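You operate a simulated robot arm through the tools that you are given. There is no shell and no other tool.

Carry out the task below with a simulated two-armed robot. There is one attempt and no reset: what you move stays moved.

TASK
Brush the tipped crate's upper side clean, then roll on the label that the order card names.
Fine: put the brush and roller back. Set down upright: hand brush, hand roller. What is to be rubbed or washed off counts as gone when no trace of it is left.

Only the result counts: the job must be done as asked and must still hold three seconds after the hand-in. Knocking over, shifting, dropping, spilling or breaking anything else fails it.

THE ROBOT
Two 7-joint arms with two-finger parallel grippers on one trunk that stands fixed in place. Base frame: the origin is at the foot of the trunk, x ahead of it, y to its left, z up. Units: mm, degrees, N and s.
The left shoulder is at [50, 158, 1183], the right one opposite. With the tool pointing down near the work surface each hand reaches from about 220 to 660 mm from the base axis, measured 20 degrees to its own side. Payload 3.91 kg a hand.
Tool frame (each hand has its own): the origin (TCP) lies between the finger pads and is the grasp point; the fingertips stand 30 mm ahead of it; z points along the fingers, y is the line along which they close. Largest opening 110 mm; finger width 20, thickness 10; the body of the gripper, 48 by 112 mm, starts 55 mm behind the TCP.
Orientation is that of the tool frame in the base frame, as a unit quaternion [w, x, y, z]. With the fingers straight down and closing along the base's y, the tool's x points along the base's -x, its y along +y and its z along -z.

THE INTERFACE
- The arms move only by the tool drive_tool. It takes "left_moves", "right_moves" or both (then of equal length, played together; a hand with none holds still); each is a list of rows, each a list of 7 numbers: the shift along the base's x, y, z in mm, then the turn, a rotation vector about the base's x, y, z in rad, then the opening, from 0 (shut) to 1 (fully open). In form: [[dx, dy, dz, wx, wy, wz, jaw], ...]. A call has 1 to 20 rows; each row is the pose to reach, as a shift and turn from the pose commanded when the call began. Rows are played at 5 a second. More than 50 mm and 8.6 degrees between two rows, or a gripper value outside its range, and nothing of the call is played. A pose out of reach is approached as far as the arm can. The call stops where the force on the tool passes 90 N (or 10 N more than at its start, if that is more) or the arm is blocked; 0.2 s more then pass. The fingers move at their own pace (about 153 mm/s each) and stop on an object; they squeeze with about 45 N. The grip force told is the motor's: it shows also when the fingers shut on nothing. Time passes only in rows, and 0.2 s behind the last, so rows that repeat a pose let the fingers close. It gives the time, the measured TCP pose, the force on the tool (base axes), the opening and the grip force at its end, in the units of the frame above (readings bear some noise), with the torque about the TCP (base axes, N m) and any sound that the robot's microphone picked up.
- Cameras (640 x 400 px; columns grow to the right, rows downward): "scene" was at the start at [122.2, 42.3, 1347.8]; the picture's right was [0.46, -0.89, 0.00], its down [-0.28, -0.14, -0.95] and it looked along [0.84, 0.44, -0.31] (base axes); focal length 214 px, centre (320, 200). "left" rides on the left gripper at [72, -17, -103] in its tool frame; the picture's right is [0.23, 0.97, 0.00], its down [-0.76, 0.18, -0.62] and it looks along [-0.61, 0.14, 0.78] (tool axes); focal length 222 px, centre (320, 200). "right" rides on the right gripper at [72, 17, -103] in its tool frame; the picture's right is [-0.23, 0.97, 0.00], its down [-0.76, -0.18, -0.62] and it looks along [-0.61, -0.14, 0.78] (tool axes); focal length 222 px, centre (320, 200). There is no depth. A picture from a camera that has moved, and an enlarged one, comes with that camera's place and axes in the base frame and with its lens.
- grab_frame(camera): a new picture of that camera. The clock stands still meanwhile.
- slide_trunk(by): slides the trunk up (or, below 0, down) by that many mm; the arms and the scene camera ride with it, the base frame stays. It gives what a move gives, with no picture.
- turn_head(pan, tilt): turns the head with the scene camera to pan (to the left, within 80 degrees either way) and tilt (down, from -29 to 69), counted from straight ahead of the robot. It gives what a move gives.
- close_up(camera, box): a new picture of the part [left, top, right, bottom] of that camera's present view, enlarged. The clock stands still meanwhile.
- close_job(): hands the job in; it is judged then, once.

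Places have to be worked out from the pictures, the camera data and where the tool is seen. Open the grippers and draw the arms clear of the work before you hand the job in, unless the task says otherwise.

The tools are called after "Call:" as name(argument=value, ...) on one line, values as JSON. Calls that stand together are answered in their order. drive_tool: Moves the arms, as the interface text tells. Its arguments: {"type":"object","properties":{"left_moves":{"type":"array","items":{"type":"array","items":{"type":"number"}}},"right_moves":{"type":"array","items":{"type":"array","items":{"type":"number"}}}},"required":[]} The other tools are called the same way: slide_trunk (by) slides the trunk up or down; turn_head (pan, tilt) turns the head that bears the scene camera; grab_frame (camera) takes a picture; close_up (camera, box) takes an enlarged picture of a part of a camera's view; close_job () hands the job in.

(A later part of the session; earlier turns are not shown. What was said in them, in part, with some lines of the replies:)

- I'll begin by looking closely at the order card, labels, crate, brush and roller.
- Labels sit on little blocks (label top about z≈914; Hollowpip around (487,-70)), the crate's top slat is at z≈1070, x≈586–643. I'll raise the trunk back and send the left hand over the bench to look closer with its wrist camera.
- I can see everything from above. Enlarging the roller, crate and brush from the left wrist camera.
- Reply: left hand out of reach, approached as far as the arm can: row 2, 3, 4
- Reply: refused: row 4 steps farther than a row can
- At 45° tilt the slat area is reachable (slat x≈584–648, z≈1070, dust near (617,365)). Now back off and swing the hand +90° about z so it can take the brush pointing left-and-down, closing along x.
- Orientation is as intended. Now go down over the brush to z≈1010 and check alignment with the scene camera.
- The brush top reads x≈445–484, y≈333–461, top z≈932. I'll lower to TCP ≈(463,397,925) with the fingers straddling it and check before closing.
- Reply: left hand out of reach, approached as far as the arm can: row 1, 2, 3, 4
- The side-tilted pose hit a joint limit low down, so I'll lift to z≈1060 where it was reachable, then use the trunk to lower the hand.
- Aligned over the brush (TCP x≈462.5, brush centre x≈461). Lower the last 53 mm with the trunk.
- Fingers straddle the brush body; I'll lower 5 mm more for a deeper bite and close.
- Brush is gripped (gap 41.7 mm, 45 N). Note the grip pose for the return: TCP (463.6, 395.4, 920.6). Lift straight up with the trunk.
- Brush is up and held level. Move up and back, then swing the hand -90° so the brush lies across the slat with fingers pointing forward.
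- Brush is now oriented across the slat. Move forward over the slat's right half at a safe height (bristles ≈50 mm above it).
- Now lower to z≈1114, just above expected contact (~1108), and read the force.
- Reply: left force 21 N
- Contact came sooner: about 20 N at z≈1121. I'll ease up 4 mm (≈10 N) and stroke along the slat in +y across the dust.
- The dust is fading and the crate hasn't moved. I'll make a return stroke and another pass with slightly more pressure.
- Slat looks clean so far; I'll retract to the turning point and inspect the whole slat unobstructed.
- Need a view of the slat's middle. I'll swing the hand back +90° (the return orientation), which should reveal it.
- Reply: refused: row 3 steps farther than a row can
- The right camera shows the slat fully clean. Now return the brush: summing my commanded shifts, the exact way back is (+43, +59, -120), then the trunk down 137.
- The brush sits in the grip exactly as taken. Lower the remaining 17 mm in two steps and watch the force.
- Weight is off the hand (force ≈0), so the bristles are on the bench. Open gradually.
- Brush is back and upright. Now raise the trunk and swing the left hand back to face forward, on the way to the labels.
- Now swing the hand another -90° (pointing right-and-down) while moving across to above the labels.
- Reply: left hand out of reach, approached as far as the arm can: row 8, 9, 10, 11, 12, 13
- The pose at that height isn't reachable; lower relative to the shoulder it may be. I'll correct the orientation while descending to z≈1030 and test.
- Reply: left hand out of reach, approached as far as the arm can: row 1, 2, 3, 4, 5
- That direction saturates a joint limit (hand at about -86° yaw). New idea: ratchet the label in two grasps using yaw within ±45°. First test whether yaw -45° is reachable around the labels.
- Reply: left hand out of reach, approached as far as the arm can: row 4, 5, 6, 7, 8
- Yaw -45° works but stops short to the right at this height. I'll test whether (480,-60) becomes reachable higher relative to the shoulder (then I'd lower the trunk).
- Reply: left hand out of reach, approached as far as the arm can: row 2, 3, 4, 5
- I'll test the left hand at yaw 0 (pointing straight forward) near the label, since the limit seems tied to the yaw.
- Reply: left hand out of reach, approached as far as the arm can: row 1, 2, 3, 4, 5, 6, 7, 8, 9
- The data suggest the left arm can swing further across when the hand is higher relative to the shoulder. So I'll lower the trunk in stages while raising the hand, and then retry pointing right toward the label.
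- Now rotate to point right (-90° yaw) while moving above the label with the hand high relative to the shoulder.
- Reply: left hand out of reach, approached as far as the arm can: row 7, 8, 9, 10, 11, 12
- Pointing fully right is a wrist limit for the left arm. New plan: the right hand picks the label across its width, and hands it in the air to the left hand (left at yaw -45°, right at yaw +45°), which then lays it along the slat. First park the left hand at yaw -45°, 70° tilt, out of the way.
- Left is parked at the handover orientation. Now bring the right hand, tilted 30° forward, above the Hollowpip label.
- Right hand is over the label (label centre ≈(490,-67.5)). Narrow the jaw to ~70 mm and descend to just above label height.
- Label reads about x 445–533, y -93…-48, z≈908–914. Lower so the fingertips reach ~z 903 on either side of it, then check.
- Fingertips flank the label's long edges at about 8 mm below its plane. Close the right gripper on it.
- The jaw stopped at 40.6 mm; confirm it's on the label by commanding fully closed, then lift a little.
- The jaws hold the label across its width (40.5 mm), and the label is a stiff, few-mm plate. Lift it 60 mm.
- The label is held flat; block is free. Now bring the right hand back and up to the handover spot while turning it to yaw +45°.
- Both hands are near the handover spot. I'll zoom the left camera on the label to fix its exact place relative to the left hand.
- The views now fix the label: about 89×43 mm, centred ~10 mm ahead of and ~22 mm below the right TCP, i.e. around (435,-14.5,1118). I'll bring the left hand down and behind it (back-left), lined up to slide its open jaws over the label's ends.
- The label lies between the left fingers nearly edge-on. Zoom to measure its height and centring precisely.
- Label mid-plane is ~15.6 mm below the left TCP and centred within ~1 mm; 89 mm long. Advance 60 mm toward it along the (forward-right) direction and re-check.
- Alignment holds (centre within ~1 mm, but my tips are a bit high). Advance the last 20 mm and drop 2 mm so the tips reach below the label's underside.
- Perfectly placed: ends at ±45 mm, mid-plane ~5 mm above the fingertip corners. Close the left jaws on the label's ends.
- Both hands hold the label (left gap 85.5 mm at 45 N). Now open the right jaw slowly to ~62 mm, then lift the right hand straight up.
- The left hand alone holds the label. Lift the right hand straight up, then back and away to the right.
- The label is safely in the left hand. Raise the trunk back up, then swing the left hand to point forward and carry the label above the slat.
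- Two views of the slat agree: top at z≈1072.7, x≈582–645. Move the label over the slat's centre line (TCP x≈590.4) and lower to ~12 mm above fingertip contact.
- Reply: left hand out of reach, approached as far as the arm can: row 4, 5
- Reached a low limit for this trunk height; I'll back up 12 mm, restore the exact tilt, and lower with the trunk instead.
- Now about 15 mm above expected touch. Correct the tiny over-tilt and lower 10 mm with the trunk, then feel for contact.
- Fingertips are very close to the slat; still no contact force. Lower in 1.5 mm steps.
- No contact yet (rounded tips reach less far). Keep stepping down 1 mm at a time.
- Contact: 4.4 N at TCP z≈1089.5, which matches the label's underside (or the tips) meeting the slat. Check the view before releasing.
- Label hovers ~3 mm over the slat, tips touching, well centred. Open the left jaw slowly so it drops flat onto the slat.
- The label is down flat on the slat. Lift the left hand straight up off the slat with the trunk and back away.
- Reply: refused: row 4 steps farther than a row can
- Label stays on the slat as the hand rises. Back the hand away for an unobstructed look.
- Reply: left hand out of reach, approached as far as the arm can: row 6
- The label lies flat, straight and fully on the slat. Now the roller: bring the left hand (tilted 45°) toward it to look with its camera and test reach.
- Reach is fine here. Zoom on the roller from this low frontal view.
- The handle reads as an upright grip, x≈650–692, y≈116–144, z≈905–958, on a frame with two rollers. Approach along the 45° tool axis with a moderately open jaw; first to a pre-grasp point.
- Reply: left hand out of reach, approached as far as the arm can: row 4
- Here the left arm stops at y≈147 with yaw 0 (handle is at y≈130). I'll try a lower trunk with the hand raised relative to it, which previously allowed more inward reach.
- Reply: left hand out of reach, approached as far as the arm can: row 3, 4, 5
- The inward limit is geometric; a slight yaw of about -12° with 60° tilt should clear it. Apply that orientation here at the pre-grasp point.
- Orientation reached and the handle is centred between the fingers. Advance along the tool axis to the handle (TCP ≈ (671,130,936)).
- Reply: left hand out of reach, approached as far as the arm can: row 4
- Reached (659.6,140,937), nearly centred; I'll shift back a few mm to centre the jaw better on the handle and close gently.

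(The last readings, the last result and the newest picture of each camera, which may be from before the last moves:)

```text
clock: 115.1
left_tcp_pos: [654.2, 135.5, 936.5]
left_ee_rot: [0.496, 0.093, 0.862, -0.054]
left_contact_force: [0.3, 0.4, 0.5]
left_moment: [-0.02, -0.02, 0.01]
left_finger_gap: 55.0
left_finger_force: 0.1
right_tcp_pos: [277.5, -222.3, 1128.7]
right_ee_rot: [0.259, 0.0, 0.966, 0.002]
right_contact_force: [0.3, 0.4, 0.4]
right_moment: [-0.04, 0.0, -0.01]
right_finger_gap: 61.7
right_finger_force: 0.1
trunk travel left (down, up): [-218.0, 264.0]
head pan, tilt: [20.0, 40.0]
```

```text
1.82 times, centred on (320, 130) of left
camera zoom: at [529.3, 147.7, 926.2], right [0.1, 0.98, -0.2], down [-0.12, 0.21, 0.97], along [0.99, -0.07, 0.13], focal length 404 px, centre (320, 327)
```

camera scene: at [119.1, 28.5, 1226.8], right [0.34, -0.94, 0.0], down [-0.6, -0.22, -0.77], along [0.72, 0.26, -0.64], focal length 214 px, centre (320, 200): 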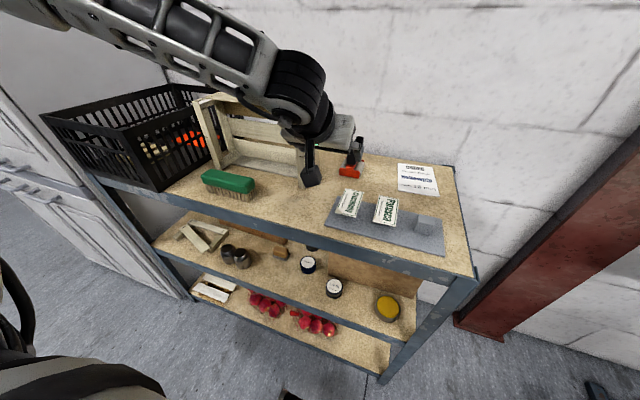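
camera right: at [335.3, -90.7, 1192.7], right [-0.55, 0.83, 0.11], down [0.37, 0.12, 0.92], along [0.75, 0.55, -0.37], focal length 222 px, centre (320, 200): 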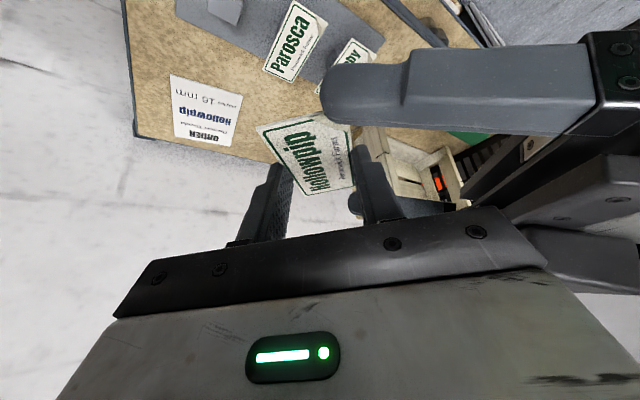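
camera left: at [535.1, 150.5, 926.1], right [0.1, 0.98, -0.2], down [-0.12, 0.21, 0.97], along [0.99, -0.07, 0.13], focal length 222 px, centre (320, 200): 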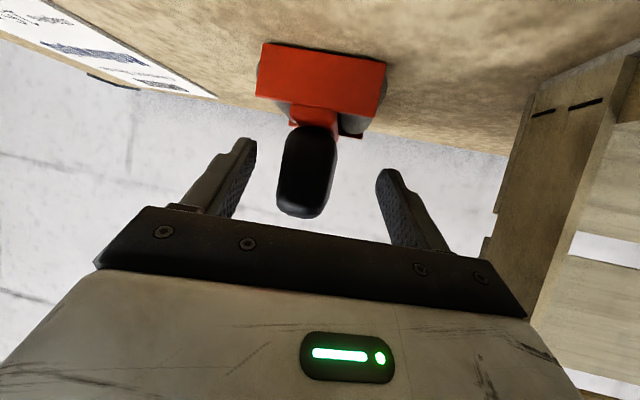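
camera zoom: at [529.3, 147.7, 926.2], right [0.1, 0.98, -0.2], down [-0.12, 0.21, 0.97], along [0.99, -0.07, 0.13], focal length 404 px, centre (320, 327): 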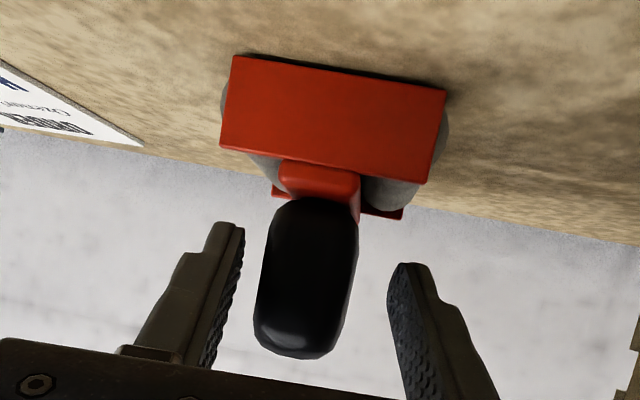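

Jaw is around the handle, near-centred. Close on it.

Call:
drive_tool(left_moves=[[0, 0, 0, 0, 0, 0, 0.42], [0, 0, 0, 0, 0, 0, 0.36], [0, 0, 0, 0, 0, 0, 0.3], [0, 0, 0, 0, 0, 0, 0.24], [0, 0, 0, 0, 0, 0, 0.15], [0, 0, 0, 0, 0, 0, 0.0], [0, 0, 0, 0, 0, 0, 0.0]])

Call:
close_up(camera="left", box=[180, 20, 460, 240])

Call:
close_up(camera="scene", box=[320, 60, 440, 150])

```text
clock: 116.7
left_tcp_pos: [654.9, 137.1, 937.8]
left_ee_rot: [0.498, 0.093, 0.861, -0.054]
left_contact_force: [1.4, -0.3, 1.1]
left_moment: [-0.04, -0.03, -0.03]
left_finger_gap: 29.7
left_finger_force: 45.4
right_tcp_pos: [277.8, -222.7, 1129.5]
right_ee_rot: [0.26, 0.0, 0.966, 0.001]
right_contact_force: [-0.1, -0.1, 0.4]
right_moment: [0.0, 0.01, 0.03]
right_finger_gap: 61.8
right_finger_force: 0.0
trunk travel left (down, up): [-218.0, 264.0]
head pan, tilt: [20.0, 40.0]
```

```text
1.82 times, centred on (320, 130) of left
camera zoom: at [529.3, 147.6, 926.6], right [0.1, 0.98, -0.2], down [-0.12, 0.21, 0.97], along [0.99, -0.07, 0.13], focal length 404 px, centre (320, 327)
```

zoom: 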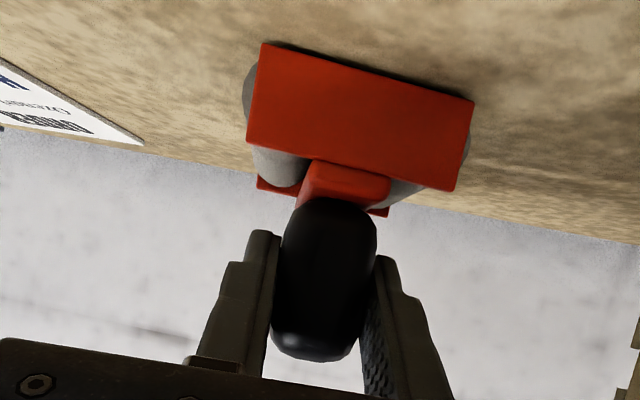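

```text
4.44 times, centred on (380, 105) of scene
camera zoom: at [119.1, 28.4, 1106.7], right [0.34, -0.94, 0.0], down [-0.6, -0.22, -0.77], along [0.72, 0.26, -0.64], focal length 953 px, centre (53, 622)
```

zoom: 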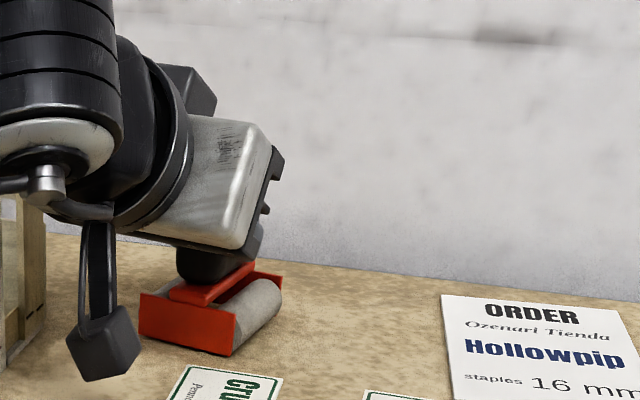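

Handle gripped (29.7 mm, 45 N); the roller swivelled to line up with the jaws. Lift with the trunk 60 mm.

Call:
slide_trunk(by=60)

Call:
grab_frame(camera="left")

Call:
close_up(camera="scene", box=[300, 60, 440, 170])

```text
clock: 117.7
left_tcp_pos: [655.0, 138.4, 996.8]
left_ee_rot: [0.496, 0.093, 0.862, -0.054]
left_contact_force: [-0.1, 0.4, -2.6]
left_moment: [0.01, 0.05, -0.03]
left_finger_gap: 29.7
left_finger_force: 45.0
right_tcp_pos: [279.2, -223.8, 1188.8]
right_ee_rot: [0.259, -0.001, 0.966, 0.001]
right_contact_force: [1.2, -0.5, 0.2]
right_moment: [0.02, -0.01, -0.01]
right_finger_gap: 61.6
right_finger_force: 0.1
trunk travel left (down, up): [-278.0, 204.0]
head pan, tilt: [20.0, 40.0]
```

```text
taken
camera left: at [529.6, 147.7, 986.0], right [0.1, 0.98, -0.2], down [-0.12, 0.21, 0.97], along [0.99, -0.07, 0.13], focal length 222 px, centre (320, 200)
```

left: 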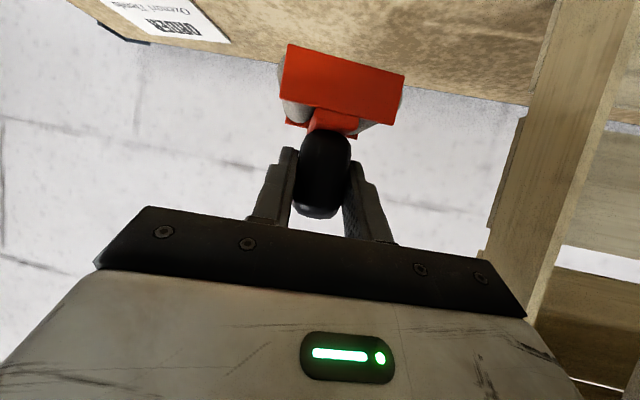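

```text
3.64 times, centred on (370, 115) of scene
camera zoom: at [119.5, 28.5, 1166.6], right [0.34, -0.94, 0.0], down [-0.6, -0.22, -0.77], along [0.72, 0.26, -0.64], focal length 780 px, centre (138, 509)
```

zoom: 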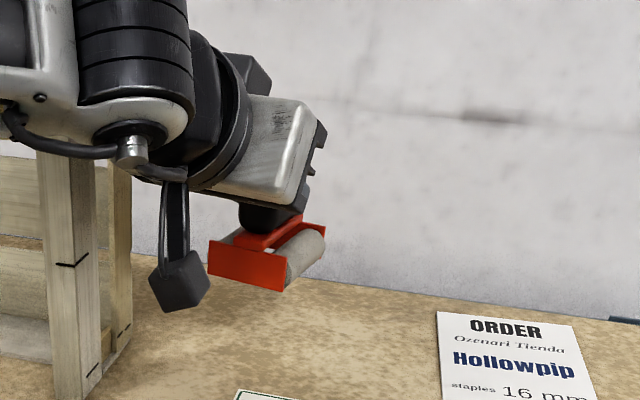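

Roller is held level (2.6 N). Rollers sit ≈65 mm below the TCP, roller centre ≈22 mm ahead of it. Raise the trunk to clear the crate, then check.

Call:
slide_trunk(by=200)

Call:
drive_tool(left_moves=[[-8, 25, 5, 0, 0, 0.03, 0], [-16, 55, 5, 0, 0, 0.06, 0], [-24, 85, 5, 0, 0, 0.09, 0], [-32, 115, 5, 0, 0, 0.12, 0], [-40, 145, 5, 0, 0, 0.15, 0], [-48, 175, 0, 0, 0, 0.18, 0], [-56, 200, -5, 0, 0, 0.2, 0], [-64, 224, -10, 0, 0, 0.218, 0]])

Call:
grab_frame(camera="left")

Call:
close_up(camera="scene", box=[200, 90, 340, 190])

Call:
close_up(camera="right", box=[500, 60, 640, 170])

```text
clock: 119.9
left_tcp_pos: [655.5, 137.6, 1196.8]
left_ee_rot: [0.496, 0.093, 0.862, -0.054]
left_contact_force: [0.1, -0.1, -2.4]
left_moment: [0.02, 0.04, -0.02]
left_finger_gap: 29.4
left_finger_force: 44.8
right_tcp_pos: [279.0, -221.3, 1389.2]
right_ee_rot: [0.258, 0.0, 0.966, 0.001]
right_contact_force: [0.2, -0.4, 0.2]
right_moment: [-0.03, -0.01, -0.04]
right_finger_gap: 61.7
right_finger_force: 0.1
trunk travel left (down, up): [-478.0, 4.0]
head pan, tilt: [20.0, 40.0]
```

```text
clock: 121.7
left_tcp_pos: [590.1, 362.9, 1185.9]
left_ee_rot: [0.5, -0.001, 0.866, 0.0]
left_contact_force: [-0.1, 0.7, -2.6]
left_moment: [-0.04, 0.03, -0.02]
left_finger_gap: 29.7
left_finger_force: 45.2
right_tcp_pos: [278.1, -222.1, 1388.9]
right_ee_rot: [0.258, 0.0, 0.966, -0.001]
right_contact_force: [0.6, 0.3, -0.1]
right_moment: [-0.01, 0.01, -0.03]
right_finger_gap: 61.6
right_finger_force: 0.1
trunk travel left (down, up): [-478.0, 4.0]
head pan, tilt: [20.0, 40.0]
```

```text
taken
camera left: at [465.7, 345.3, 1175.5], right [-0.12, 0.97, -0.2], down [-0.16, 0.18, 0.97], along [0.98, 0.14, 0.13], focal length 222 px, centre (320, 200)
```

left: 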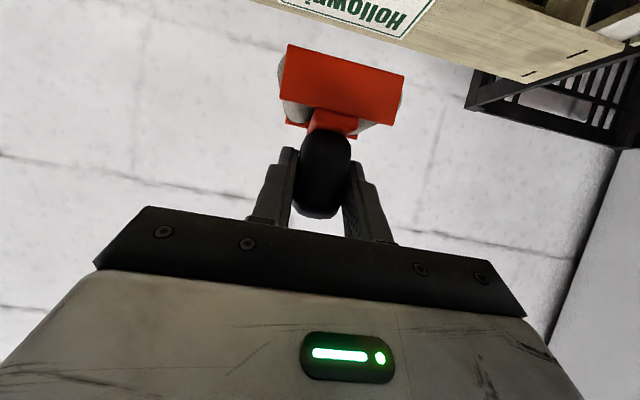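

```text
4.00 times, centred on (270, 140) of scene
camera zoom: at [119.3, 29.2, 1366.7], right [0.34, -0.94, 0.0], down [-0.6, -0.22, -0.77], along [0.72, 0.26, -0.64], focal length 858 px, centre (520, 440)
```

zoom: 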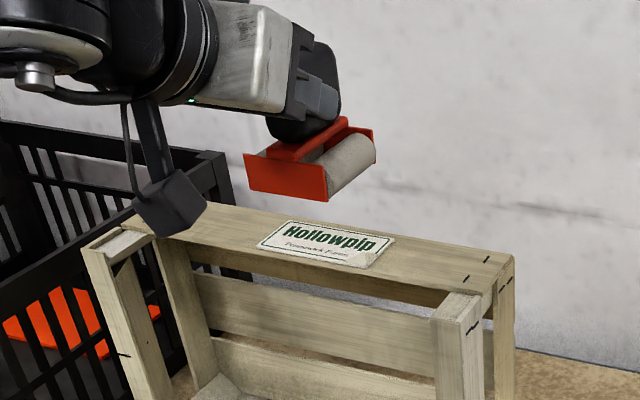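

```text
3.64 times, centred on (570, 115) of right
camera zoom: at [163.5, -204.7, 1442.1], right [0.2, 0.97, 0.11], down [0.35, -0.18, 0.92], along [0.92, -0.14, -0.37], focal length 808 px, centre (-589, 509)
```

zoom: 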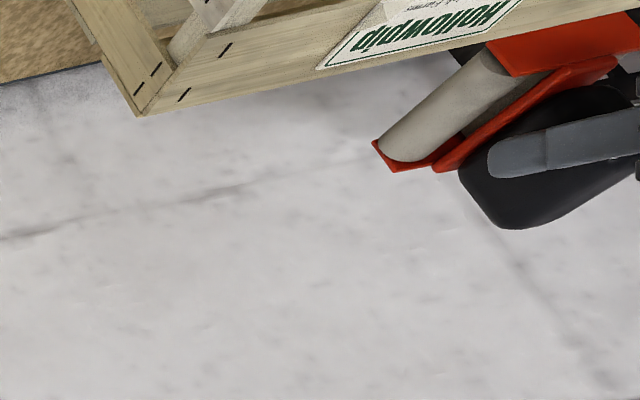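

The label lies well on the slat and the roller is above it, axis along x. Shift 3 mm forward to centre on the label and descend to ~8 mm above contact.

Call:
drive_tool(left_moves=[[1, -0.5, -12, 0, 0, 0, 0], [3, -1, -24, 0, 0, 0, 0], [3.5, -1.5, -32, 0, 0, 0, 0], [3.5, -1.5, -37, 0, 0, 0, 0], [3.5, -1.5, -37, 0, 0, 0, 0]])

Call:
close_up(camera="scene", box=[210, 100, 330, 180])

Call:
close_up(camera="right", box=[500, 60, 640, 170])

```text
clock: 122.9
left_tcp_pos: [593.4, 360.4, 1149.4]
left_ee_rot: [0.5, -0.001, 0.866, 0.0]
left_contact_force: [-0.2, 0.3, -2.6]
left_moment: [0.0, 0.08, -0.02]
left_finger_gap: 29.7
left_finger_force: 45.2
right_tcp_pos: [278.5, -222.4, 1389.9]
right_ee_rot: [0.259, 0.0, 0.966, 0.002]
right_contact_force: [-0.2, 0.1, -0.8]
right_moment: [-0.03, -0.02, 0.05]
right_finger_gap: 61.8
right_finger_force: 0.1
trunk travel left (down, up): [-478.0, 4.0]
head pan, tilt: [20.0, 40.0]
```

```text
5.00 times, centred on (270, 140) of scene
camera zoom: at [119.4, 28.6, 1366.7], right [0.34, -0.94, 0.0], down [-0.6, -0.22, -0.77], along [0.72, 0.26, -0.64], focal length 1072 px, centre (570, 500)
```

zoom: 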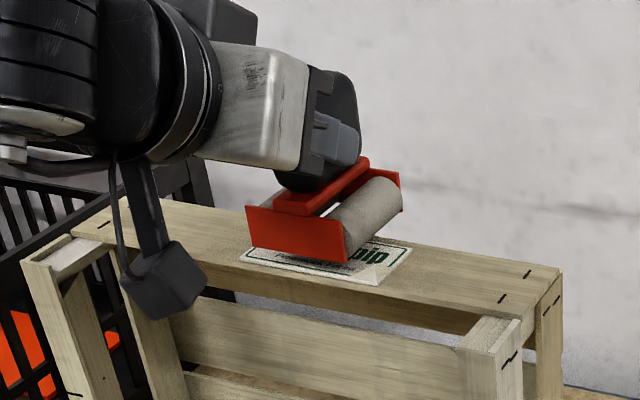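

```text
3.64 times, centred on (570, 115) of right
camera zoom: at [163.7, -205.3, 1442.0], right [0.2, 0.97, 0.11], down [0.35, -0.18, 0.92], along [0.92, -0.14, -0.37], focal length 808 px, centre (-589, 509)
```

zoom: 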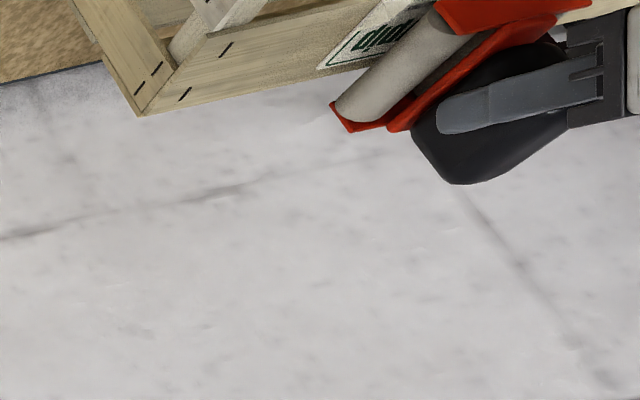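

Roller hovers right over the label. Lower in small steps until the force changes.

Call:
drive_tool(left_moves=[[0, 0, -3, 0, 0, 0, 0], [0, 0, -6, 0, 0, 0, 0], [0, 0, -7, 0, 0, 0, 0], [0, 0, -7, 0, 0, 0, 0]])

Call:
drive_tool(left_moves=[[0, 0, -1, 0, 0, 0, 0], [0, 0, -2, 0, 0, 0, 0], [0, 0, -2, 0, 0, 0, 0]])

```text
clock: 123.9
left_tcp_pos: [594.0, 359.5, 1142.5]
left_ee_rot: [0.499, -0.001, 0.866, 0.0]
left_contact_force: [0.0, 0.4, -1.9]
left_moment: [0.01, 0.08, -0.02]
left_finger_gap: 29.7
left_finger_force: 44.7
right_tcp_pos: [278.2, -221.3, 1388.0]
right_ee_rot: [0.259, 0.0, 0.966, 0.001]
right_contact_force: [0.2, 0.3, 0.5]
right_moment: [-0.03, 0.04, 0.02]
right_finger_gap: 61.4
right_finger_force: 0.1
trunk travel left (down, up): [-478.0, 4.0]
head pan, tilt: [20.0, 40.0]
```

```text
clock: 124.7
left_tcp_pos: [594.9, 359.3, 1140.4]
left_ee_rot: [0.499, -0.001, 0.867, 0.0]
left_contact_force: [-0.2, 0.2, -2.9]
left_moment: [-0.05, 0.04, 0.02]
left_finger_gap: 29.9
left_finger_force: 45.1
right_tcp_pos: [278.7, -222.0, 1388.5]
right_ee_rot: [0.259, -0.001, 0.966, 0.001]
right_contact_force: [-0.5, 0.3, -0.5]
right_moment: [-0.04, 0.02, -0.02]
right_finger_gap: 61.6
right_finger_force: 0.1
trunk travel left (down, up): [-478.0, 4.0]
head pan, tilt: [20.0, 40.0]
```

Not touching yet at 1140.4; continue in 1–2 mm steps.

Call:
drive_tool(left_moves=[[0, 0, -1, 0, 0, 0, 0], [0, 0, -2, 0, 0, 0, 0], [0, 0, -2, 0, 0, 0, 0]])

Call:
drive_tool(left_moves=[[0, 0, -1, 0, 0, 0, 0], [0, 0, -1.5, 0, 0, 0, 0], [0, 0, -1.5, 0, 0, 0, 0]])

Call:
drive_tool(left_moves=[[0, 0, -1, 0, 0, 0, 0], [0, 0, -1.5, 0, 0, 0, 0], [0, 0, -1.5, 0, 0, 0, 0]])

```text
clock: 125.5
left_tcp_pos: [595.1, 358.8, 1139.8]
left_ee_rot: [0.499, -0.002, 0.867, 0.001]
left_contact_force: [0.7, 0.6, 2.6]
left_moment: [0.01, -0.05, 0.0]
left_finger_gap: 29.3
left_finger_force: 45.1
right_tcp_pos: [277.5, -222.6, 1389.4]
right_ee_rot: [0.259, 0.0, 0.966, 0.001]
right_contact_force: [-0.6, -0.2, 0.3]
right_moment: [0.0, -0.01, -0.01]
right_finger_gap: 61.8
right_finger_force: 0.0
trunk travel left (down, up): [-478.0, 4.0]
head pan, tilt: [20.0, 40.0]
```

```text
clock: 126.3
left_tcp_pos: [593.8, 358.5, 1139.4]
left_ee_rot: [0.5, 0.0, 0.866, 0.0]
left_contact_force: [0.6, -0.5, 7.0]
left_moment: [0.03, -0.12, 0.01]
left_finger_gap: 29.5
left_finger_force: 45.3
right_tcp_pos: [276.6, -222.7, 1389.2]
right_ee_rot: [0.259, 0.0, 0.966, 0.001]
right_contact_force: [0.7, 0.0, 0.4]
right_moment: [0.02, 0.0, 0.0]
right_finger_gap: 61.6
right_finger_force: 0.1
trunk travel left (down, up): [-478.0, 4.0]
head pan, tilt: [20.0, 40.0]
```

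```text
clock: 127.1
left_tcp_pos: [592.6, 358.8, 1138.6]
left_ee_rot: [0.501, -0.001, 0.865, 0.001]
left_contact_force: [1.1, -0.9, 12.9]
left_moment: [0.02, -0.25, 0.01]
left_finger_gap: 29.7
left_finger_force: 45.0
right_tcp_pos: [276.8, -222.7, 1387.9]
right_ee_rot: [0.26, 0.0, 0.966, 0.001]
right_contact_force: [0.1, 0.1, -0.3]
right_moment: [0.03, 0.01, 0.02]
right_finger_gap: 61.5
right_finger_force: 0.0
trunk travel left (down, up): [-478.0, 4.0]
head pan, tilt: [20.0, 40.0]
```

Pressing with about 15 N on the label. Roll gently 16 mm toward +y and check the side force and label.

Call:
drive_tool(left_moves=[[0, 5, 0, 0, 0, 0, 0], [0, 10, 0, 0, 0, 0, 0], [0, 16, 0, 0, 0, 0, 0]])

Call:
close_up(camera="scene", box=[210, 100, 330, 180])

Call:
close_up(camera="right", box=[500, 60, 640, 170])

```text
clock: 127.9
left_tcp_pos: [593.8, 375.0, 1137.8]
left_ee_rot: [0.501, -0.002, 0.865, 0.001]
left_contact_force: [0.1, 0.4, 17.2]
left_moment: [-0.08, -0.22, 0.01]
left_finger_gap: 29.5
left_finger_force: 45.7
right_tcp_pos: [275.9, -224.0, 1389.1]
right_ee_rot: [0.26, 0.0, 0.966, 0.001]
right_contact_force: [-0.4, -0.5, 0.7]
right_moment: [-0.01, 0.01, 0.02]
right_finger_gap: 61.6
right_finger_force: 0.0
trunk travel left (down, up): [-478.0, 4.0]
head pan, tilt: [20.0, 40.0]
```

```text
5.00 times, centred on (270, 140) of scene
camera zoom: at [117.3, 27.5, 1367.0], right [0.34, -0.94, 0.0], down [-0.6, -0.22, -0.77], along [0.72, 0.26, -0.64], focal length 1072 px, centre (570, 500)
```

zoom: 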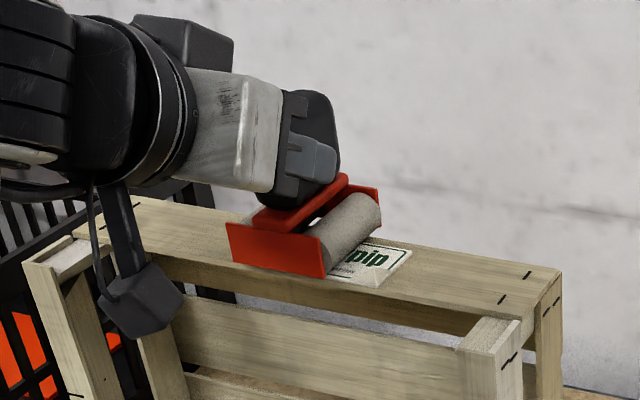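

```text
3.64 times, centred on (570, 115) of right
camera zoom: at [161.5, -206.5, 1442.2], right [0.2, 0.97, 0.12], down [0.35, -0.18, 0.92], along [0.92, -0.14, -0.37], focal length 808 px, centre (-589, 509)
```

zoom: 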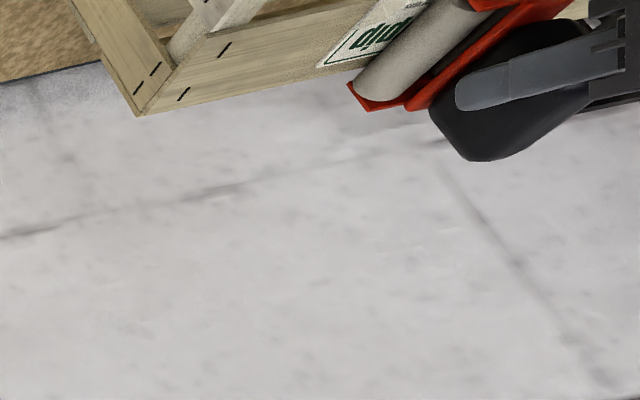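

Rolls freely (no side force), label unmoved. Now roll over the whole label length back and forth under ~15 N.

Call:
drive_tool(left_moves=[[0, 6, 0, 0, 0, 0, 0], [0, 12, 0, 0, 0, 0, 0], [0, 17, 0, 0, 0, 0, 0], [0, 10, 0, 0, 0, 0, 0], [0, 2, 0, 0, 0, 0, 0], [0, -6, 0, 0, 0, 0, 0], [0, -14, 0, 0, 0, 0, 0], [0, -22, 0, 0, 0, 0, 0], [0, -30, 0, 0, 0, 0, 0], [0, -38, 0, 0, 0, 0, 0], [0, -46, 0, 0, 0, 0, 0]])

Call:
close_up(camera="scene", box=[210, 100, 330, 180])

Call:
grab_frame(camera="left")

```text
clock: 130.3
left_tcp_pos: [592.4, 328.8, 1137.2]
left_ee_rot: [0.501, -0.001, 0.865, 0.002]
left_contact_force: [-1.0, -0.2, 15.9]
left_moment: [0.42, -0.29, 0.0]
left_finger_gap: 29.5
left_finger_force: 45.2
right_tcp_pos: [276.4, -224.0, 1389.8]
right_ee_rot: [0.259, 0.0, 0.966, 0.0]
right_contact_force: [-1.1, 0.0, -1.2]
right_moment: [0.0, -0.05, 0.01]
right_finger_gap: 61.6
right_finger_force: 0.1
trunk travel left (down, up): [-478.0, 4.0]
head pan, tilt: [20.0, 40.0]
```

```text
5.00 times, centred on (270, 140) of scene
camera zoom: at [117.5, 27.2, 1366.9], right [0.34, -0.94, 0.0], down [-0.6, -0.22, -0.77], along [0.72, 0.26, -0.64], focal length 1072 px, centre (570, 500)
```

zoom: 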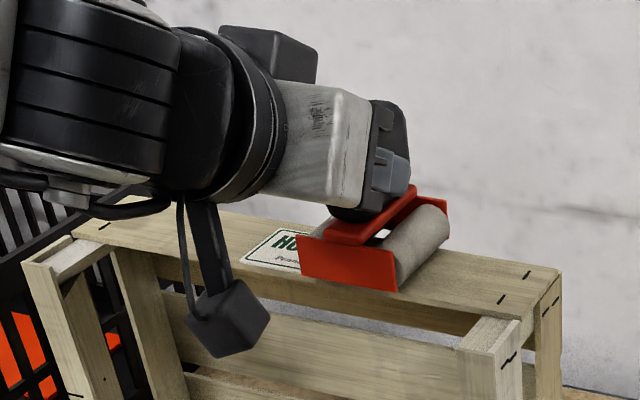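

```text
taken
camera left: at [468.2, 311.9, 1127.2], right [-0.12, 0.97, -0.2], down [-0.16, 0.18, 0.97], along [0.98, 0.14, 0.14], focal length 222 px, centre (320, 200)
```

left: 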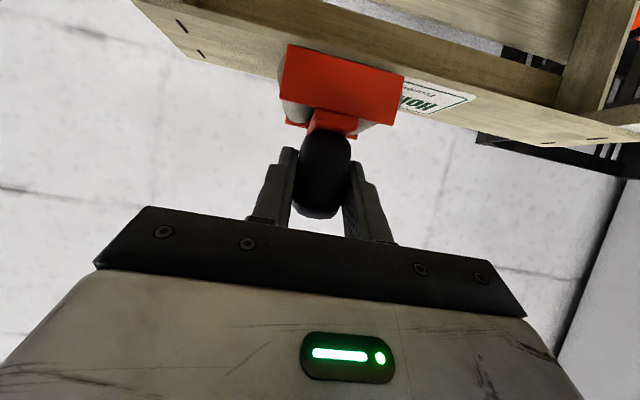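

First pass done, the label holds. Do a second full pass with slightly more pressure, finishing mid-label.

Call:
drive_tool(left_moves=[[0, 4, -1, 0, 0, 0, 0], [0, 12, -1, 0, 0, 0, 0], [0, 20, -1, 0, 0, 0, 0], [0, 28, -1, 0, 0, 0, 0], [0, 36, -1, 0, 0, 0, 0], [0, 44, -1, 0, 0, 0, 0], [0, 52, -1, 0, 0, 0, 0], [0, 60, -1, 0, 0, 0, 0], [0, 63, -1, 0, 0, 0, 0], [0, 56, -1, 0, 0, 0, 0], [0, 48, -1, 0, 0, 0, 0], [0, 40, -1, 0, 0, 0, 0], [0, 32, -1, 0, 0, 0, 0], [0, 24, -1, 0, 0, 0, 0], [0, 16, -1, 0, 0, 0, 0], [0, 8, -1, 0, 0, 0, 0], [0, 1, -1, 0, 0, 0, 0], [0, 10, -1, 0, 0, 0, 0], [0, 20, -1, 0, 0, 0, 0], [0, 30, -1, 0, 0, 0, 0]])

Call:
drive_tool(left_moves=[[0, 0, 5, 0, 0, 0, 0], [0, 0, 15, 0, 0, 0, 0], [0, 0, 30, 0, 0, 0, 0], [0, 0, 50, 0, 0, 0, 0]])

Call:
close_up(camera="scene", box=[210, 100, 330, 180])

Call:
close_up(camera="right", box=[500, 60, 640, 170])

Call:
grab_frame(camera="left")

```text
clock: 134.5
left_tcp_pos: [592.8, 358.8, 1137.8]
left_ee_rot: [0.502, -0.001, 0.865, -0.001]
left_contact_force: [-2.0, 1.4, 18.7]
left_moment: [0.04, -0.07, 0.01]
left_finger_gap: 29.7
left_finger_force: 45.2
right_tcp_pos: [274.7, -223.8, 1390.4]
right_ee_rot: [0.261, -0.001, 0.965, 0.001]
right_contact_force: [-0.6, 0.1, 0.4]
right_moment: [-0.01, -0.01, -0.01]
right_finger_gap: 61.5
right_finger_force: 0.0
trunk travel left (down, up): [-478.0, 4.0]
head pan, tilt: [20.0, 40.0]
```

```text
clock: 135.5
left_tcp_pos: [594.0, 359.7, 1184.2]
left_ee_rot: [0.497, 0.0, 0.868, 0.0]
left_contact_force: [0.7, 0.6, -2.0]
left_moment: [0.02, 0.05, 0.03]
left_finger_gap: 29.7
left_finger_force: 44.6
right_tcp_pos: [277.5, -222.3, 1389.4]
right_ee_rot: [0.26, -0.001, 0.966, 0.002]
right_contact_force: [-0.2, 0.1, -0.8]
right_moment: [0.01, 0.03, -0.03]
right_finger_gap: 61.5
right_finger_force: 0.2
trunk travel left (down, up): [-478.0, 4.0]
head pan, tilt: [20.0, 40.0]
```

```text
5.00 times, centred on (270, 140) of scene
camera zoom: at [119.1, 28.2, 1366.7], right [0.34, -0.94, 0.0], down [-0.6, -0.22, -0.77], along [0.72, 0.26, -0.64], focal length 1072 px, centre (570, 500)
```

zoom: 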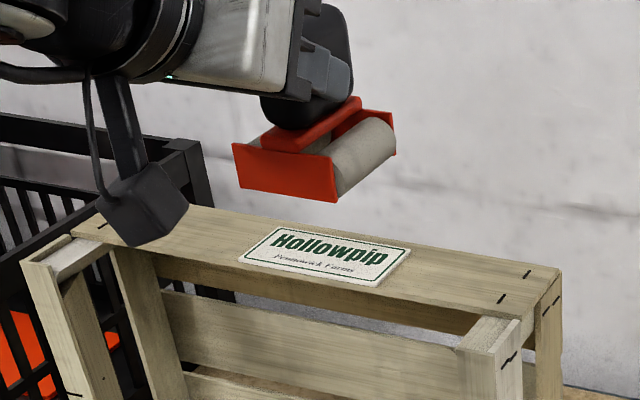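

```text
3.64 times, centred on (570, 115) of right
camera zoom: at [163.4, -205.8, 1441.9], right [0.2, 0.97, 0.12], down [0.35, -0.18, 0.92], along [0.92, -0.14, -0.37], focal length 808 px, centre (-589, 509)
```

zoom: 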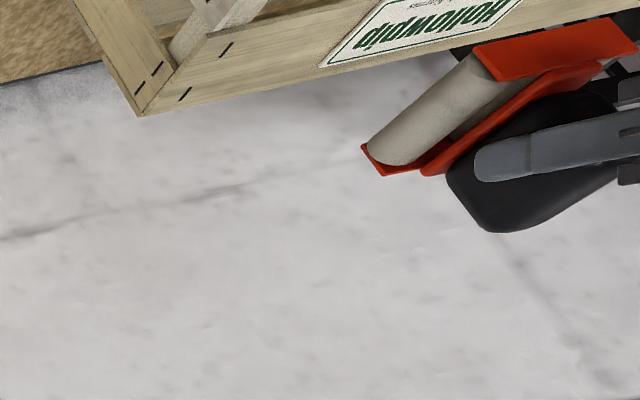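

```text
taken
camera left: at [469.6, 342.6, 1174.5], right [-0.12, 0.97, -0.2], down [-0.16, 0.18, 0.97], along [0.98, 0.14, 0.13], focal length 222 px, centre (320, 200)
```

left: 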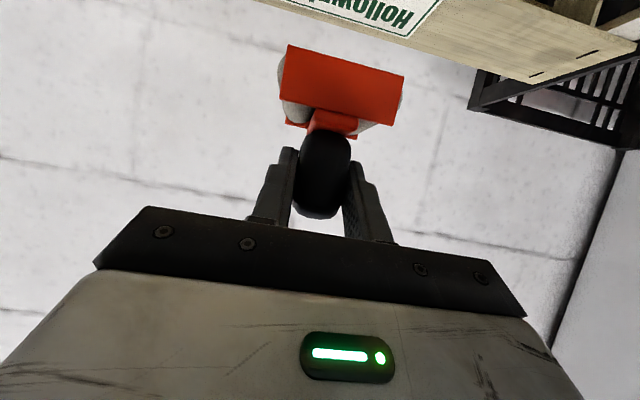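

The label is stuck down — its peeled corner is now flat too. Now take the roller back along the reversed path: up and over, yaw back by -0.218 rad, then the trunk down.

Call:
drive_tool(left_moves=[[8, -26, 12, 0, 0, -0.02, 0], [16, -54, 14, 0, 0, -0.045, 0], [24, -82, 16, 0, 0, -0.07, 0], [32, -110, 16, 0, 0, -0.1, 0], [40, -138, 16, 0, 0, -0.13, 0], [48, -166, 15, 0, 0, -0.16, 0], [54, -194, 14, 0, 0, -0.19, 0], [60.5, -222.5, 12, 0, 0, -0.218, 0], [60.5, -222.5, 12, 0, 0, -0.218, 0]])

Call:
slide_trunk(by=-220)

Call:
grab_frame(camera="left")

Call:
close_up(camera="scene", box=[300, 50, 440, 160])

```text
clock: 137.5
left_tcp_pos: [656.7, 136.1, 1197.8]
left_ee_rot: [0.497, 0.093, 0.861, -0.054]
left_contact_force: [-0.1, 0.0, -1.9]
left_moment: [0.02, 0.06, -0.01]
left_finger_gap: 29.9
left_finger_force: 45.2
right_tcp_pos: [276.8, -222.3, 1389.2]
right_ee_rot: [0.259, 0.0, 0.966, 0.001]
right_contact_force: [-0.1, 0.0, -0.9]
right_moment: [0.02, 0.0, 0.01]
right_finger_gap: 61.7
right_finger_force: 0.1
trunk travel left (down, up): [-478.0, 4.0]
head pan, tilt: [20.0, 40.0]
```

```text
clock: 139.8
left_tcp_pos: [655.0, 135.7, 977.2]
left_ee_rot: [0.497, 0.093, 0.861, -0.054]
left_contact_force: [-0.4, 0.5, -1.3]
left_moment: [-0.03, 0.05, 0.03]
left_finger_gap: 29.6
left_finger_force: 45.6
right_tcp_pos: [278.4, -223.0, 1168.1]
right_ee_rot: [0.259, 0.0, 0.966, 0.001]
right_contact_force: [0.0, -0.3, 0.2]
right_moment: [0.02, 0.03, 0.02]
right_finger_gap: 61.5
right_finger_force: 0.0
trunk travel left (down, up): [-258.0, 224.0]
head pan, tilt: [20.0, 40.0]
```

```text
taken
camera left: at [531.3, 146.5, 967.0], right [0.1, 0.98, -0.2], down [-0.12, 0.21, 0.97], along [0.99, -0.07, 0.13], focal length 222 px, centre (320, 200)
```

left: 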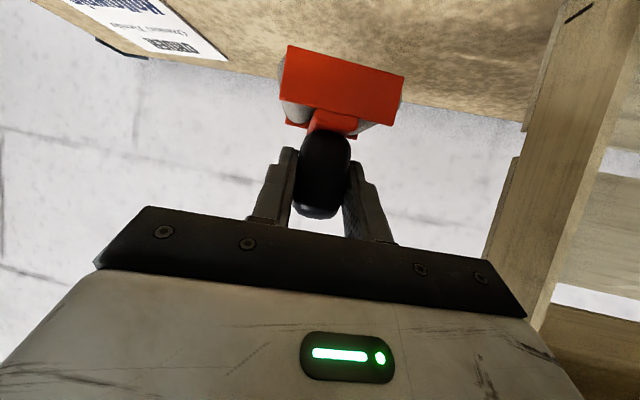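

```text
3.64 times, centred on (370, 105) of scene
camera zoom: at [119.3, 28.5, 1146.7], right [0.34, -0.94, 0.0], down [-0.6, -0.22, -0.77], along [0.72, 0.26, -0.64], focal length 780 px, centre (138, 546)
```

zoom: 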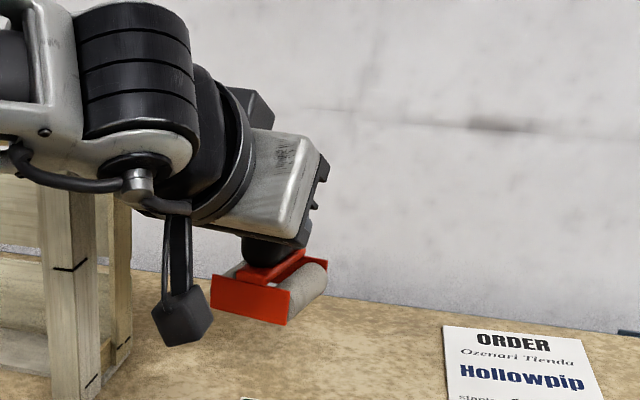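

Back above its spot. Lower 36 mm, then feel for the bench.

Call:
slide_trunk(by=-36)

Call:
slide_trunk(by=-2)

Call:
slide_trunk(by=-1.5)

```text
clock: 140.6
left_tcp_pos: [656.7, 136.1, 941.4]
left_ee_rot: [0.497, 0.093, 0.861, -0.055]
left_contact_force: [0.4, -0.6, -1.6]
left_moment: [0.0, 0.07, -0.01]
left_finger_gap: 29.5
left_finger_force: 44.5
right_tcp_pos: [277.6, -220.9, 1132.5]
right_ee_rot: [0.259, 0.0, 0.966, 0.0]
right_contact_force: [-0.2, 0.1, 0.1]
right_moment: [-0.01, 0.0, -0.02]
right_finger_gap: 61.4
right_finger_force: 0.2
trunk travel left (down, up): [-222.0, 260.0]
head pan, tilt: [20.0, 40.0]
```

```text
clock: 141.2
left_tcp_pos: [655.4, 135.8, 939.7]
left_ee_rot: [0.496, 0.093, 0.861, -0.054]
left_contact_force: [0.1, -0.2, -2.3]
left_moment: [0.0, 0.07, 0.03]
left_finger_gap: 29.6
left_finger_force: 45.1
right_tcp_pos: [277.5, -222.2, 1131.1]
right_ee_rot: [0.259, 0.0, 0.966, 0.001]
right_contact_force: [-0.5, 0.0, -0.6]
right_moment: [-0.03, -0.02, 0.02]
right_finger_gap: 61.3
right_finger_force: 0.0
trunk travel left (down, up): [-220.0, 262.0]
head pan, tilt: [20.0, 40.0]
```

```text
clock: 141.7
left_tcp_pos: [656.3, 135.7, 936.9]
left_ee_rot: [0.496, 0.093, 0.862, -0.054]
left_contact_force: [-0.7, 1.2, -2.5]
left_moment: [0.0, 0.03, -0.01]
left_finger_gap: 29.6
left_finger_force: 44.3
right_tcp_pos: [278.2, -222.5, 1129.7]
right_ee_rot: [0.259, 0.0, 0.966, 0.001]
right_contact_force: [-0.8, 0.0, 0.3]
right_moment: [-0.03, -0.02, -0.01]
right_finger_gap: 61.8
right_finger_force: 0.1
trunk travel left (down, up): [-219.0, 264.0]
head pan, tilt: [20.0, 40.0]
```

Still carrying the weight (-2.5 N); continue down in 1 mm steps.

Call:
slide_trunk(by=-1)

Call:
slide_trunk(by=-1)

```text
clock: 142.2
left_tcp_pos: [656.5, 136.0, 937.2]
left_ee_rot: [0.497, 0.094, 0.861, -0.055]
left_contact_force: [-0.8, -0.5, -1.5]
left_moment: [0.01, 0.06, 0.03]
left_finger_gap: 29.7
left_finger_force: 44.8
right_tcp_pos: [276.5, -222.5, 1128.3]
right_ee_rot: [0.259, 0.0, 0.966, 0.0]
right_contact_force: [0.0, -0.3, -0.5]
right_moment: [0.01, 0.0, -0.02]
right_finger_gap: 61.4
right_finger_force: 0.0
trunk travel left (down, up): [-218.0, 265.0]
head pan, tilt: [20.0, 40.0]
```

```text
clock: 142.7
left_tcp_pos: [656.9, 136.6, 937.3]
left_ee_rot: [0.498, 0.093, 0.86, -0.054]
left_contact_force: [1.1, 0.4, 0.5]
left_moment: [0.06, 0.07, 0.02]
left_finger_gap: 29.7
left_finger_force: 45.1
right_tcp_pos: [277.8, -222.9, 1126.5]
right_ee_rot: [0.259, 0.0, 0.966, -0.001]
right_contact_force: [0.2, 1.0, -0.3]
right_moment: [0.02, 0.01, -0.02]
right_finger_gap: 61.6
right_finger_force: 0.1
trunk travel left (down, up): [-217.0, 266.0]
head pan, tilt: [20.0, 40.0]
```

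Weight is on the bench now. Open slowly, then retreat back along the tool axis.

Call:
drive_tool(left_moves=[[0, 0, 0, 0, 0, 0, 0.3], [0, 0, 0, 0, 0, 0, 0.36], [0, 0, 0, 0, 0, 0, 0.45], [0, 0, 0, 0, 0, 0, 0.6], [0, 0, 0, 0, 0, 0, 0.75]])

Call:
close_up(camera="left", box=[180, 20, 460, 240])

```text
clock: 143.9
left_tcp_pos: [655.6, 136.1, 936.2]
left_ee_rot: [0.497, 0.094, 0.861, -0.055]
left_contact_force: [0.7, -0.2, 0.0]
left_moment: [0.01, -0.04, -0.01]
left_finger_gap: 82.6
left_finger_force: 0.1
right_tcp_pos: [277.1, -222.3, 1127.4]
right_ee_rot: [0.259, -0.001, 0.966, 0.001]
right_contact_force: [-0.4, 0.3, 0.5]
right_moment: [0.01, -0.04, 0.0]
right_finger_gap: 61.9
right_finger_force: 0.0
trunk travel left (down, up): [-217.0, 266.0]
head pan, tilt: [20.0, 40.0]
```

```text
1.82 times, centred on (320, 130) of left
camera zoom: at [531.2, 146.5, 925.6], right [0.1, 0.98, -0.2], down [-0.12, 0.21, 0.97], along [0.99, -0.07, 0.13], focal length 404 px, centre (320, 327)
```

zoom: 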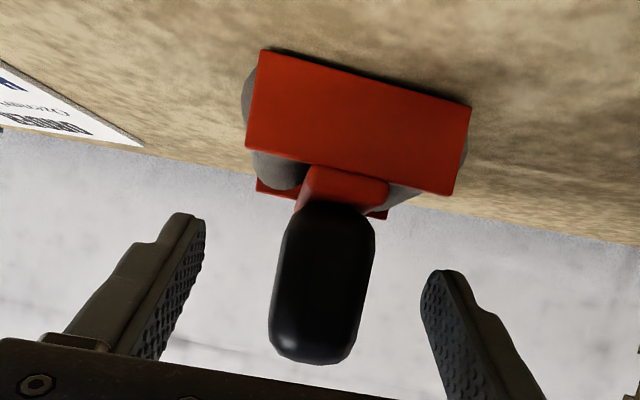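

The roller stands upright on its rollers. Withdraw back and up.

Call:
drive_tool(left_moves=[[-17, 4, 10, 0, 0, 0, 0.75], [-34, 8, 20, 0, 0, 0, 0.75], [-51, 11.5, 30, 0, 0, 0, 0.75], [-68, 15, 42, 0, 0, 0, 0.75], [-85, 20, 70, 0, 0, 0, 0.75], [-105, 25, 105, 0, 0, 0, 0.75]])

Call:
grab_frame(camera="left")

Call:
close_up(camera="scene", box=[300, 60, 460, 170])

```text
clock: 145.3
left_tcp_pos: [551.9, 163.6, 1041.1]
left_ee_rot: [0.497, 0.093, 0.861, -0.054]
left_contact_force: [0.4, 0.1, -0.8]
left_moment: [-0.02, 0.02, 0.02]
left_finger_gap: 82.4
left_finger_force: 0.0
right_tcp_pos: [276.7, -222.5, 1128.2]
right_ee_rot: [0.26, 0.0, 0.966, 0.001]
right_contact_force: [-0.2, -0.7, -0.6]
right_moment: [-0.02, -0.02, 0.0]
right_finger_gap: 61.4
right_finger_force: 0.1
trunk travel left (down, up): [-217.0, 266.0]
head pan, tilt: [20.0, 40.0]
```

```text
taken
camera left: at [426.3, 172.6, 1031.2], right [0.1, 0.98, -0.2], down [-0.12, 0.21, 0.97], along [0.99, -0.07, 0.13], focal length 222 px, centre (320, 200)
```

left: 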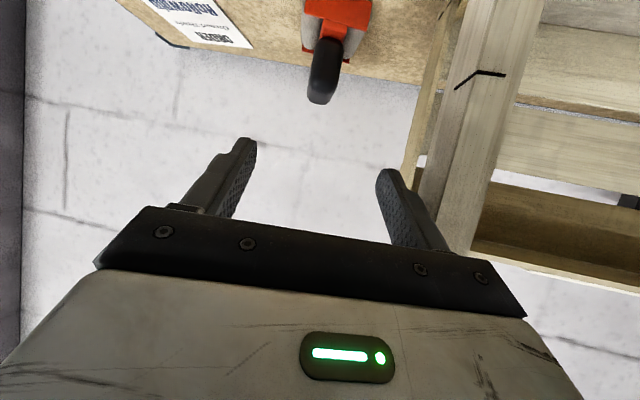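

```text
3.64 times, centred on (380, 115) of scene
camera zoom: at [119.1, 28.5, 1105.2], right [0.34, -0.94, 0.0], down [-0.6, -0.22, -0.77], along [0.72, 0.26, -0.64], focal length 780 px, centre (102, 509)
```

zoom: 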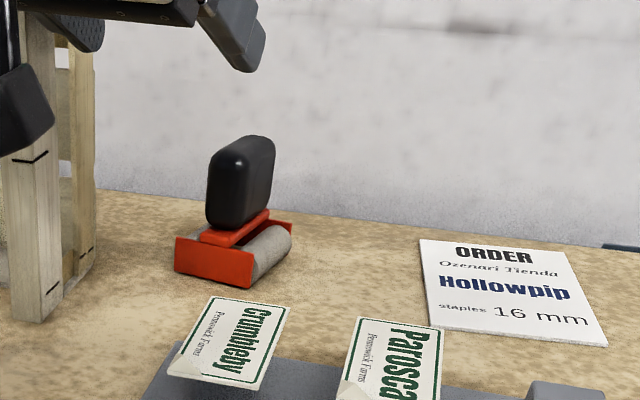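

Roller is back, upright. Now raise the trunk, pull both arms clear with open grippers, and inspect the whole scene.

Call:
slide_trunk(by=215)

Call:
drive_tool(left_moves=[[-30, 20, 10, 0, 0.1, 0.03, 1], [-65, 45, 15, 0, 0.2, 0.06, 1], [-100, 70, 20, 0, 0.3, 0.09, 1], [-135, 90, 20, 0, 0.4, 0.12, 1], [-165, 110, 20, 0, 0.5, 0.15, 1], [-190, 130, 20, 0, 0.6, 0.18, 1]], right_moves=[[-5, 0, 0, 0, 0.09, 0, 1], [-5, 0, 0, 0, 0.18, 0, 1], [-10, 0, 0, 0, 0.27, 0, 1], [-10, 0, 0, 0, 0.36, 0, 1], [-15, 0, 0, 0, 0.45, 0, 1], [-15, 0, 0, 0, 0.52, 0, 1]])

Call:
grab_frame(camera="scene")

Call:
close_up(camera="scene", box=[200, 110, 340, 240])

Call:
close_up(camera="scene", box=[310, 160, 450, 300])

```text
clock: 147.6
left_tcp_pos: [551.7, 161.2, 1256.5]
left_ee_rot: [0.497, 0.094, 0.861, -0.054]
left_contact_force: [0.6, 0.6, 0.7]
left_moment: [0.02, -0.02, 0.0]
left_finger_gap: 82.3
left_finger_force: 0.0
right_tcp_pos: [278.4, -223.6, 1342.2]
right_ee_rot: [0.259, 0.0, 0.966, 0.001]
right_contact_force: [0.0, 0.5, -0.4]
right_moment: [0.02, 0.03, 0.01]
right_finger_gap: 61.4
right_finger_force: 0.1
trunk travel left (down, up): [-432.0, 51.0]
head pan, tilt: [20.0, 40.0]
```

```text
clock: 149.0
left_tcp_pos: [361.0, 290.5, 1274.6]
left_ee_rot: [0.222, -0.003, 0.974, -0.035]
left_contact_force: [0.2, -0.2, 1.3]
left_moment: [0.02, -0.01, 0.0]
left_finger_gap: 110.2
left_finger_force: 0.1
right_tcp_pos: [264.2, -222.8, 1343.3]
right_ee_rot: [0.002, -0.001, 1.0, 0.001]
right_contact_force: [0.1, 0.6, -0.3]
right_moment: [-0.02, 0.02, -0.04]
right_finger_gap: 110.0
right_finger_force: 0.2
trunk travel left (down, up): [-432.0, 51.0]
head pan, tilt: [20.0, 40.0]
```

```text
taken
camera scene: at [119.1, 28.9, 1320.2], right [0.34, -0.94, 0.0], down [-0.6, -0.22, -0.77], along [0.72, 0.26, -0.64], focal length 214 px, centre (320, 200)
```

scene: 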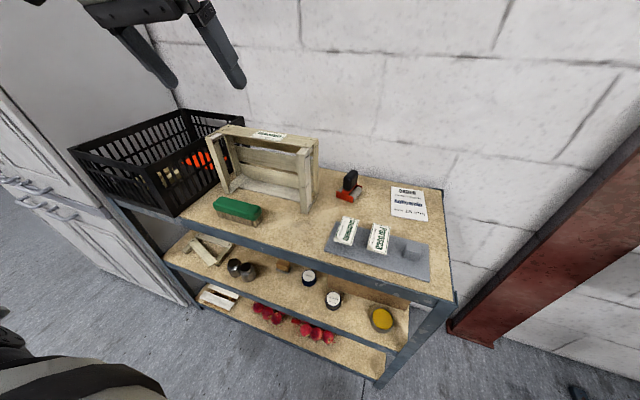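

```text
3.08 times, centred on (270, 175) of scene
camera zoom: at [119.1, 28.9, 1320.2], right [0.34, -0.94, 0.0], down [-0.6, -0.22, -0.77], along [0.72, 0.26, -0.64], focal length 660 px, centre (474, 277)
```

zoom: 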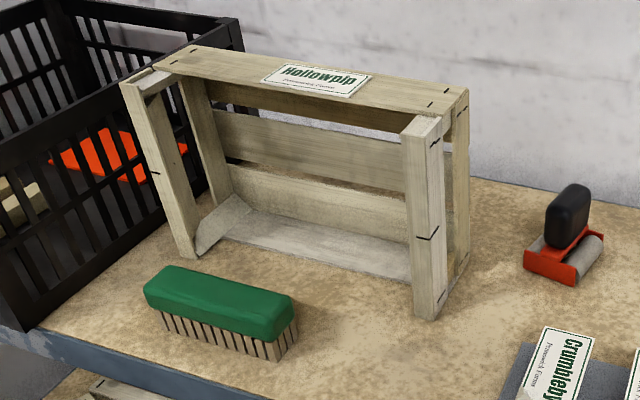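

```text
2.86 times, centred on (380, 230) of scene
camera zoom: at [119.1, 28.9, 1320.2], right [0.34, -0.94, 0.0], down [-0.6, -0.22, -0.77], along [0.72, 0.26, -0.64], focal length 613 px, centre (149, 114)
```

zoom: 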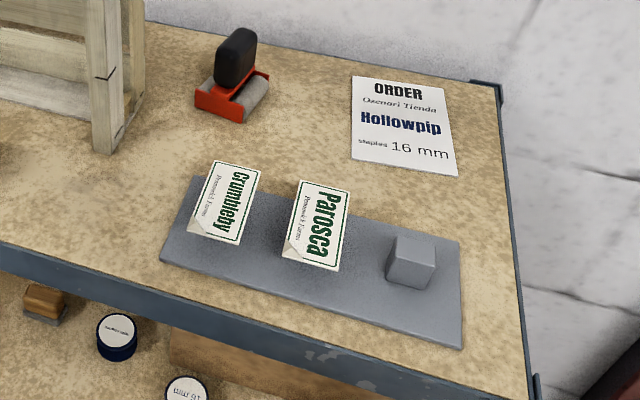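

Everything is in place: brush and roller upright, other labels untouched. One last close look at the slat for any trace of dust.

Call:
close_up(camera="scene", box=[210, 118, 325, 160])

Call:
grab_frame(camera="left")

Call:
close_up(camera="right", box=[520, 100, 640, 240])

```text
5.57 times, centred on (268, 139) of scene
camera zoom: at [119.1, 28.9, 1320.2], right [0.34, -0.94, 0.0], down [-0.6, -0.22, -0.77], along [0.72, 0.26, -0.64], focal length 1194 px, centre (612, 540)
```

zoom: 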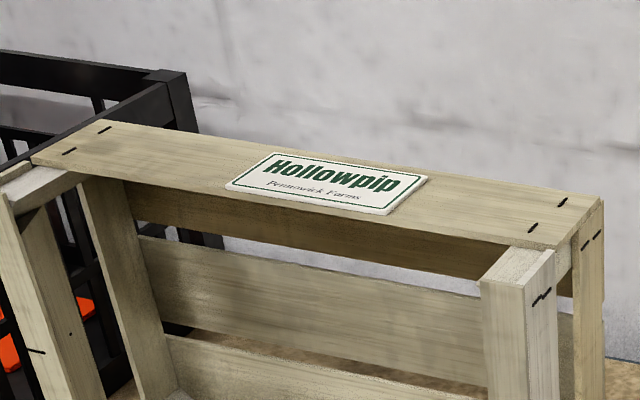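

```text
taken
camera left: at [252.9, 280.0, 1338.5], right [-0.2, 0.97, -0.17], down [0.42, 0.24, 0.88], along [0.89, 0.1, -0.45], focal length 222 px, centre (320, 200)
```

left: 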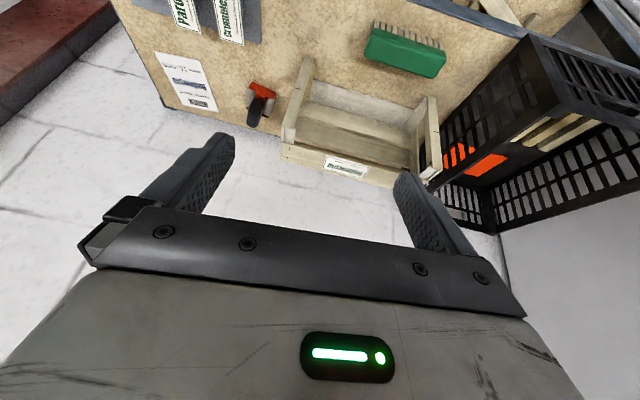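

```text
2.86 times, centred on (580, 170) of right
camera zoom: at [190.4, -205.2, 1445.5], right [0.23, 0.97, 0.0], down [0.76, -0.18, 0.63], along [0.61, -0.14, -0.78], focal length 635 px, centre (-423, 286)
```

zoom: 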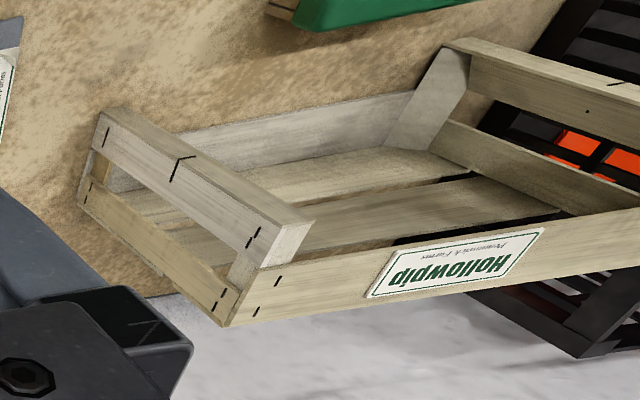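

The slat is clean with no dust left, and the Hollowpip label lies flat and pressed down on it. The brush and roller are back on the bench upright, though the roller sits turned about 12° from how it started. Both arms are clear with the grippers open, so I'm handing in the job.

Call:
close_job()

```text
The job is handed in.
```

I brushed the tipped crate's upper side clean, rolled the Hollowpip label onto it as the order card says, and handed the job in. The hand-in gave no verdict back.

- **Crate:** No dust shows on the upper side from any of the three cameras, and the crate looks unmoved.
- **Label:** It lies flat near the middle of the top slat. I rolled it twice along its full length with about 15–20 N, and its peeled corner is now down.
- **Brush:** It is back in its original spot, standing on its bristles.
- **Roller:** It is upright within about 3 mm of where it started, but turned about 12°. It swivelled to line up with the gripper when I picked it up, and the arm couldn't reach that spot straight on to undo it.
- **Everything else:** The other two labels, the order card and the basket look as they were. Both grippers are open and drawn clear.
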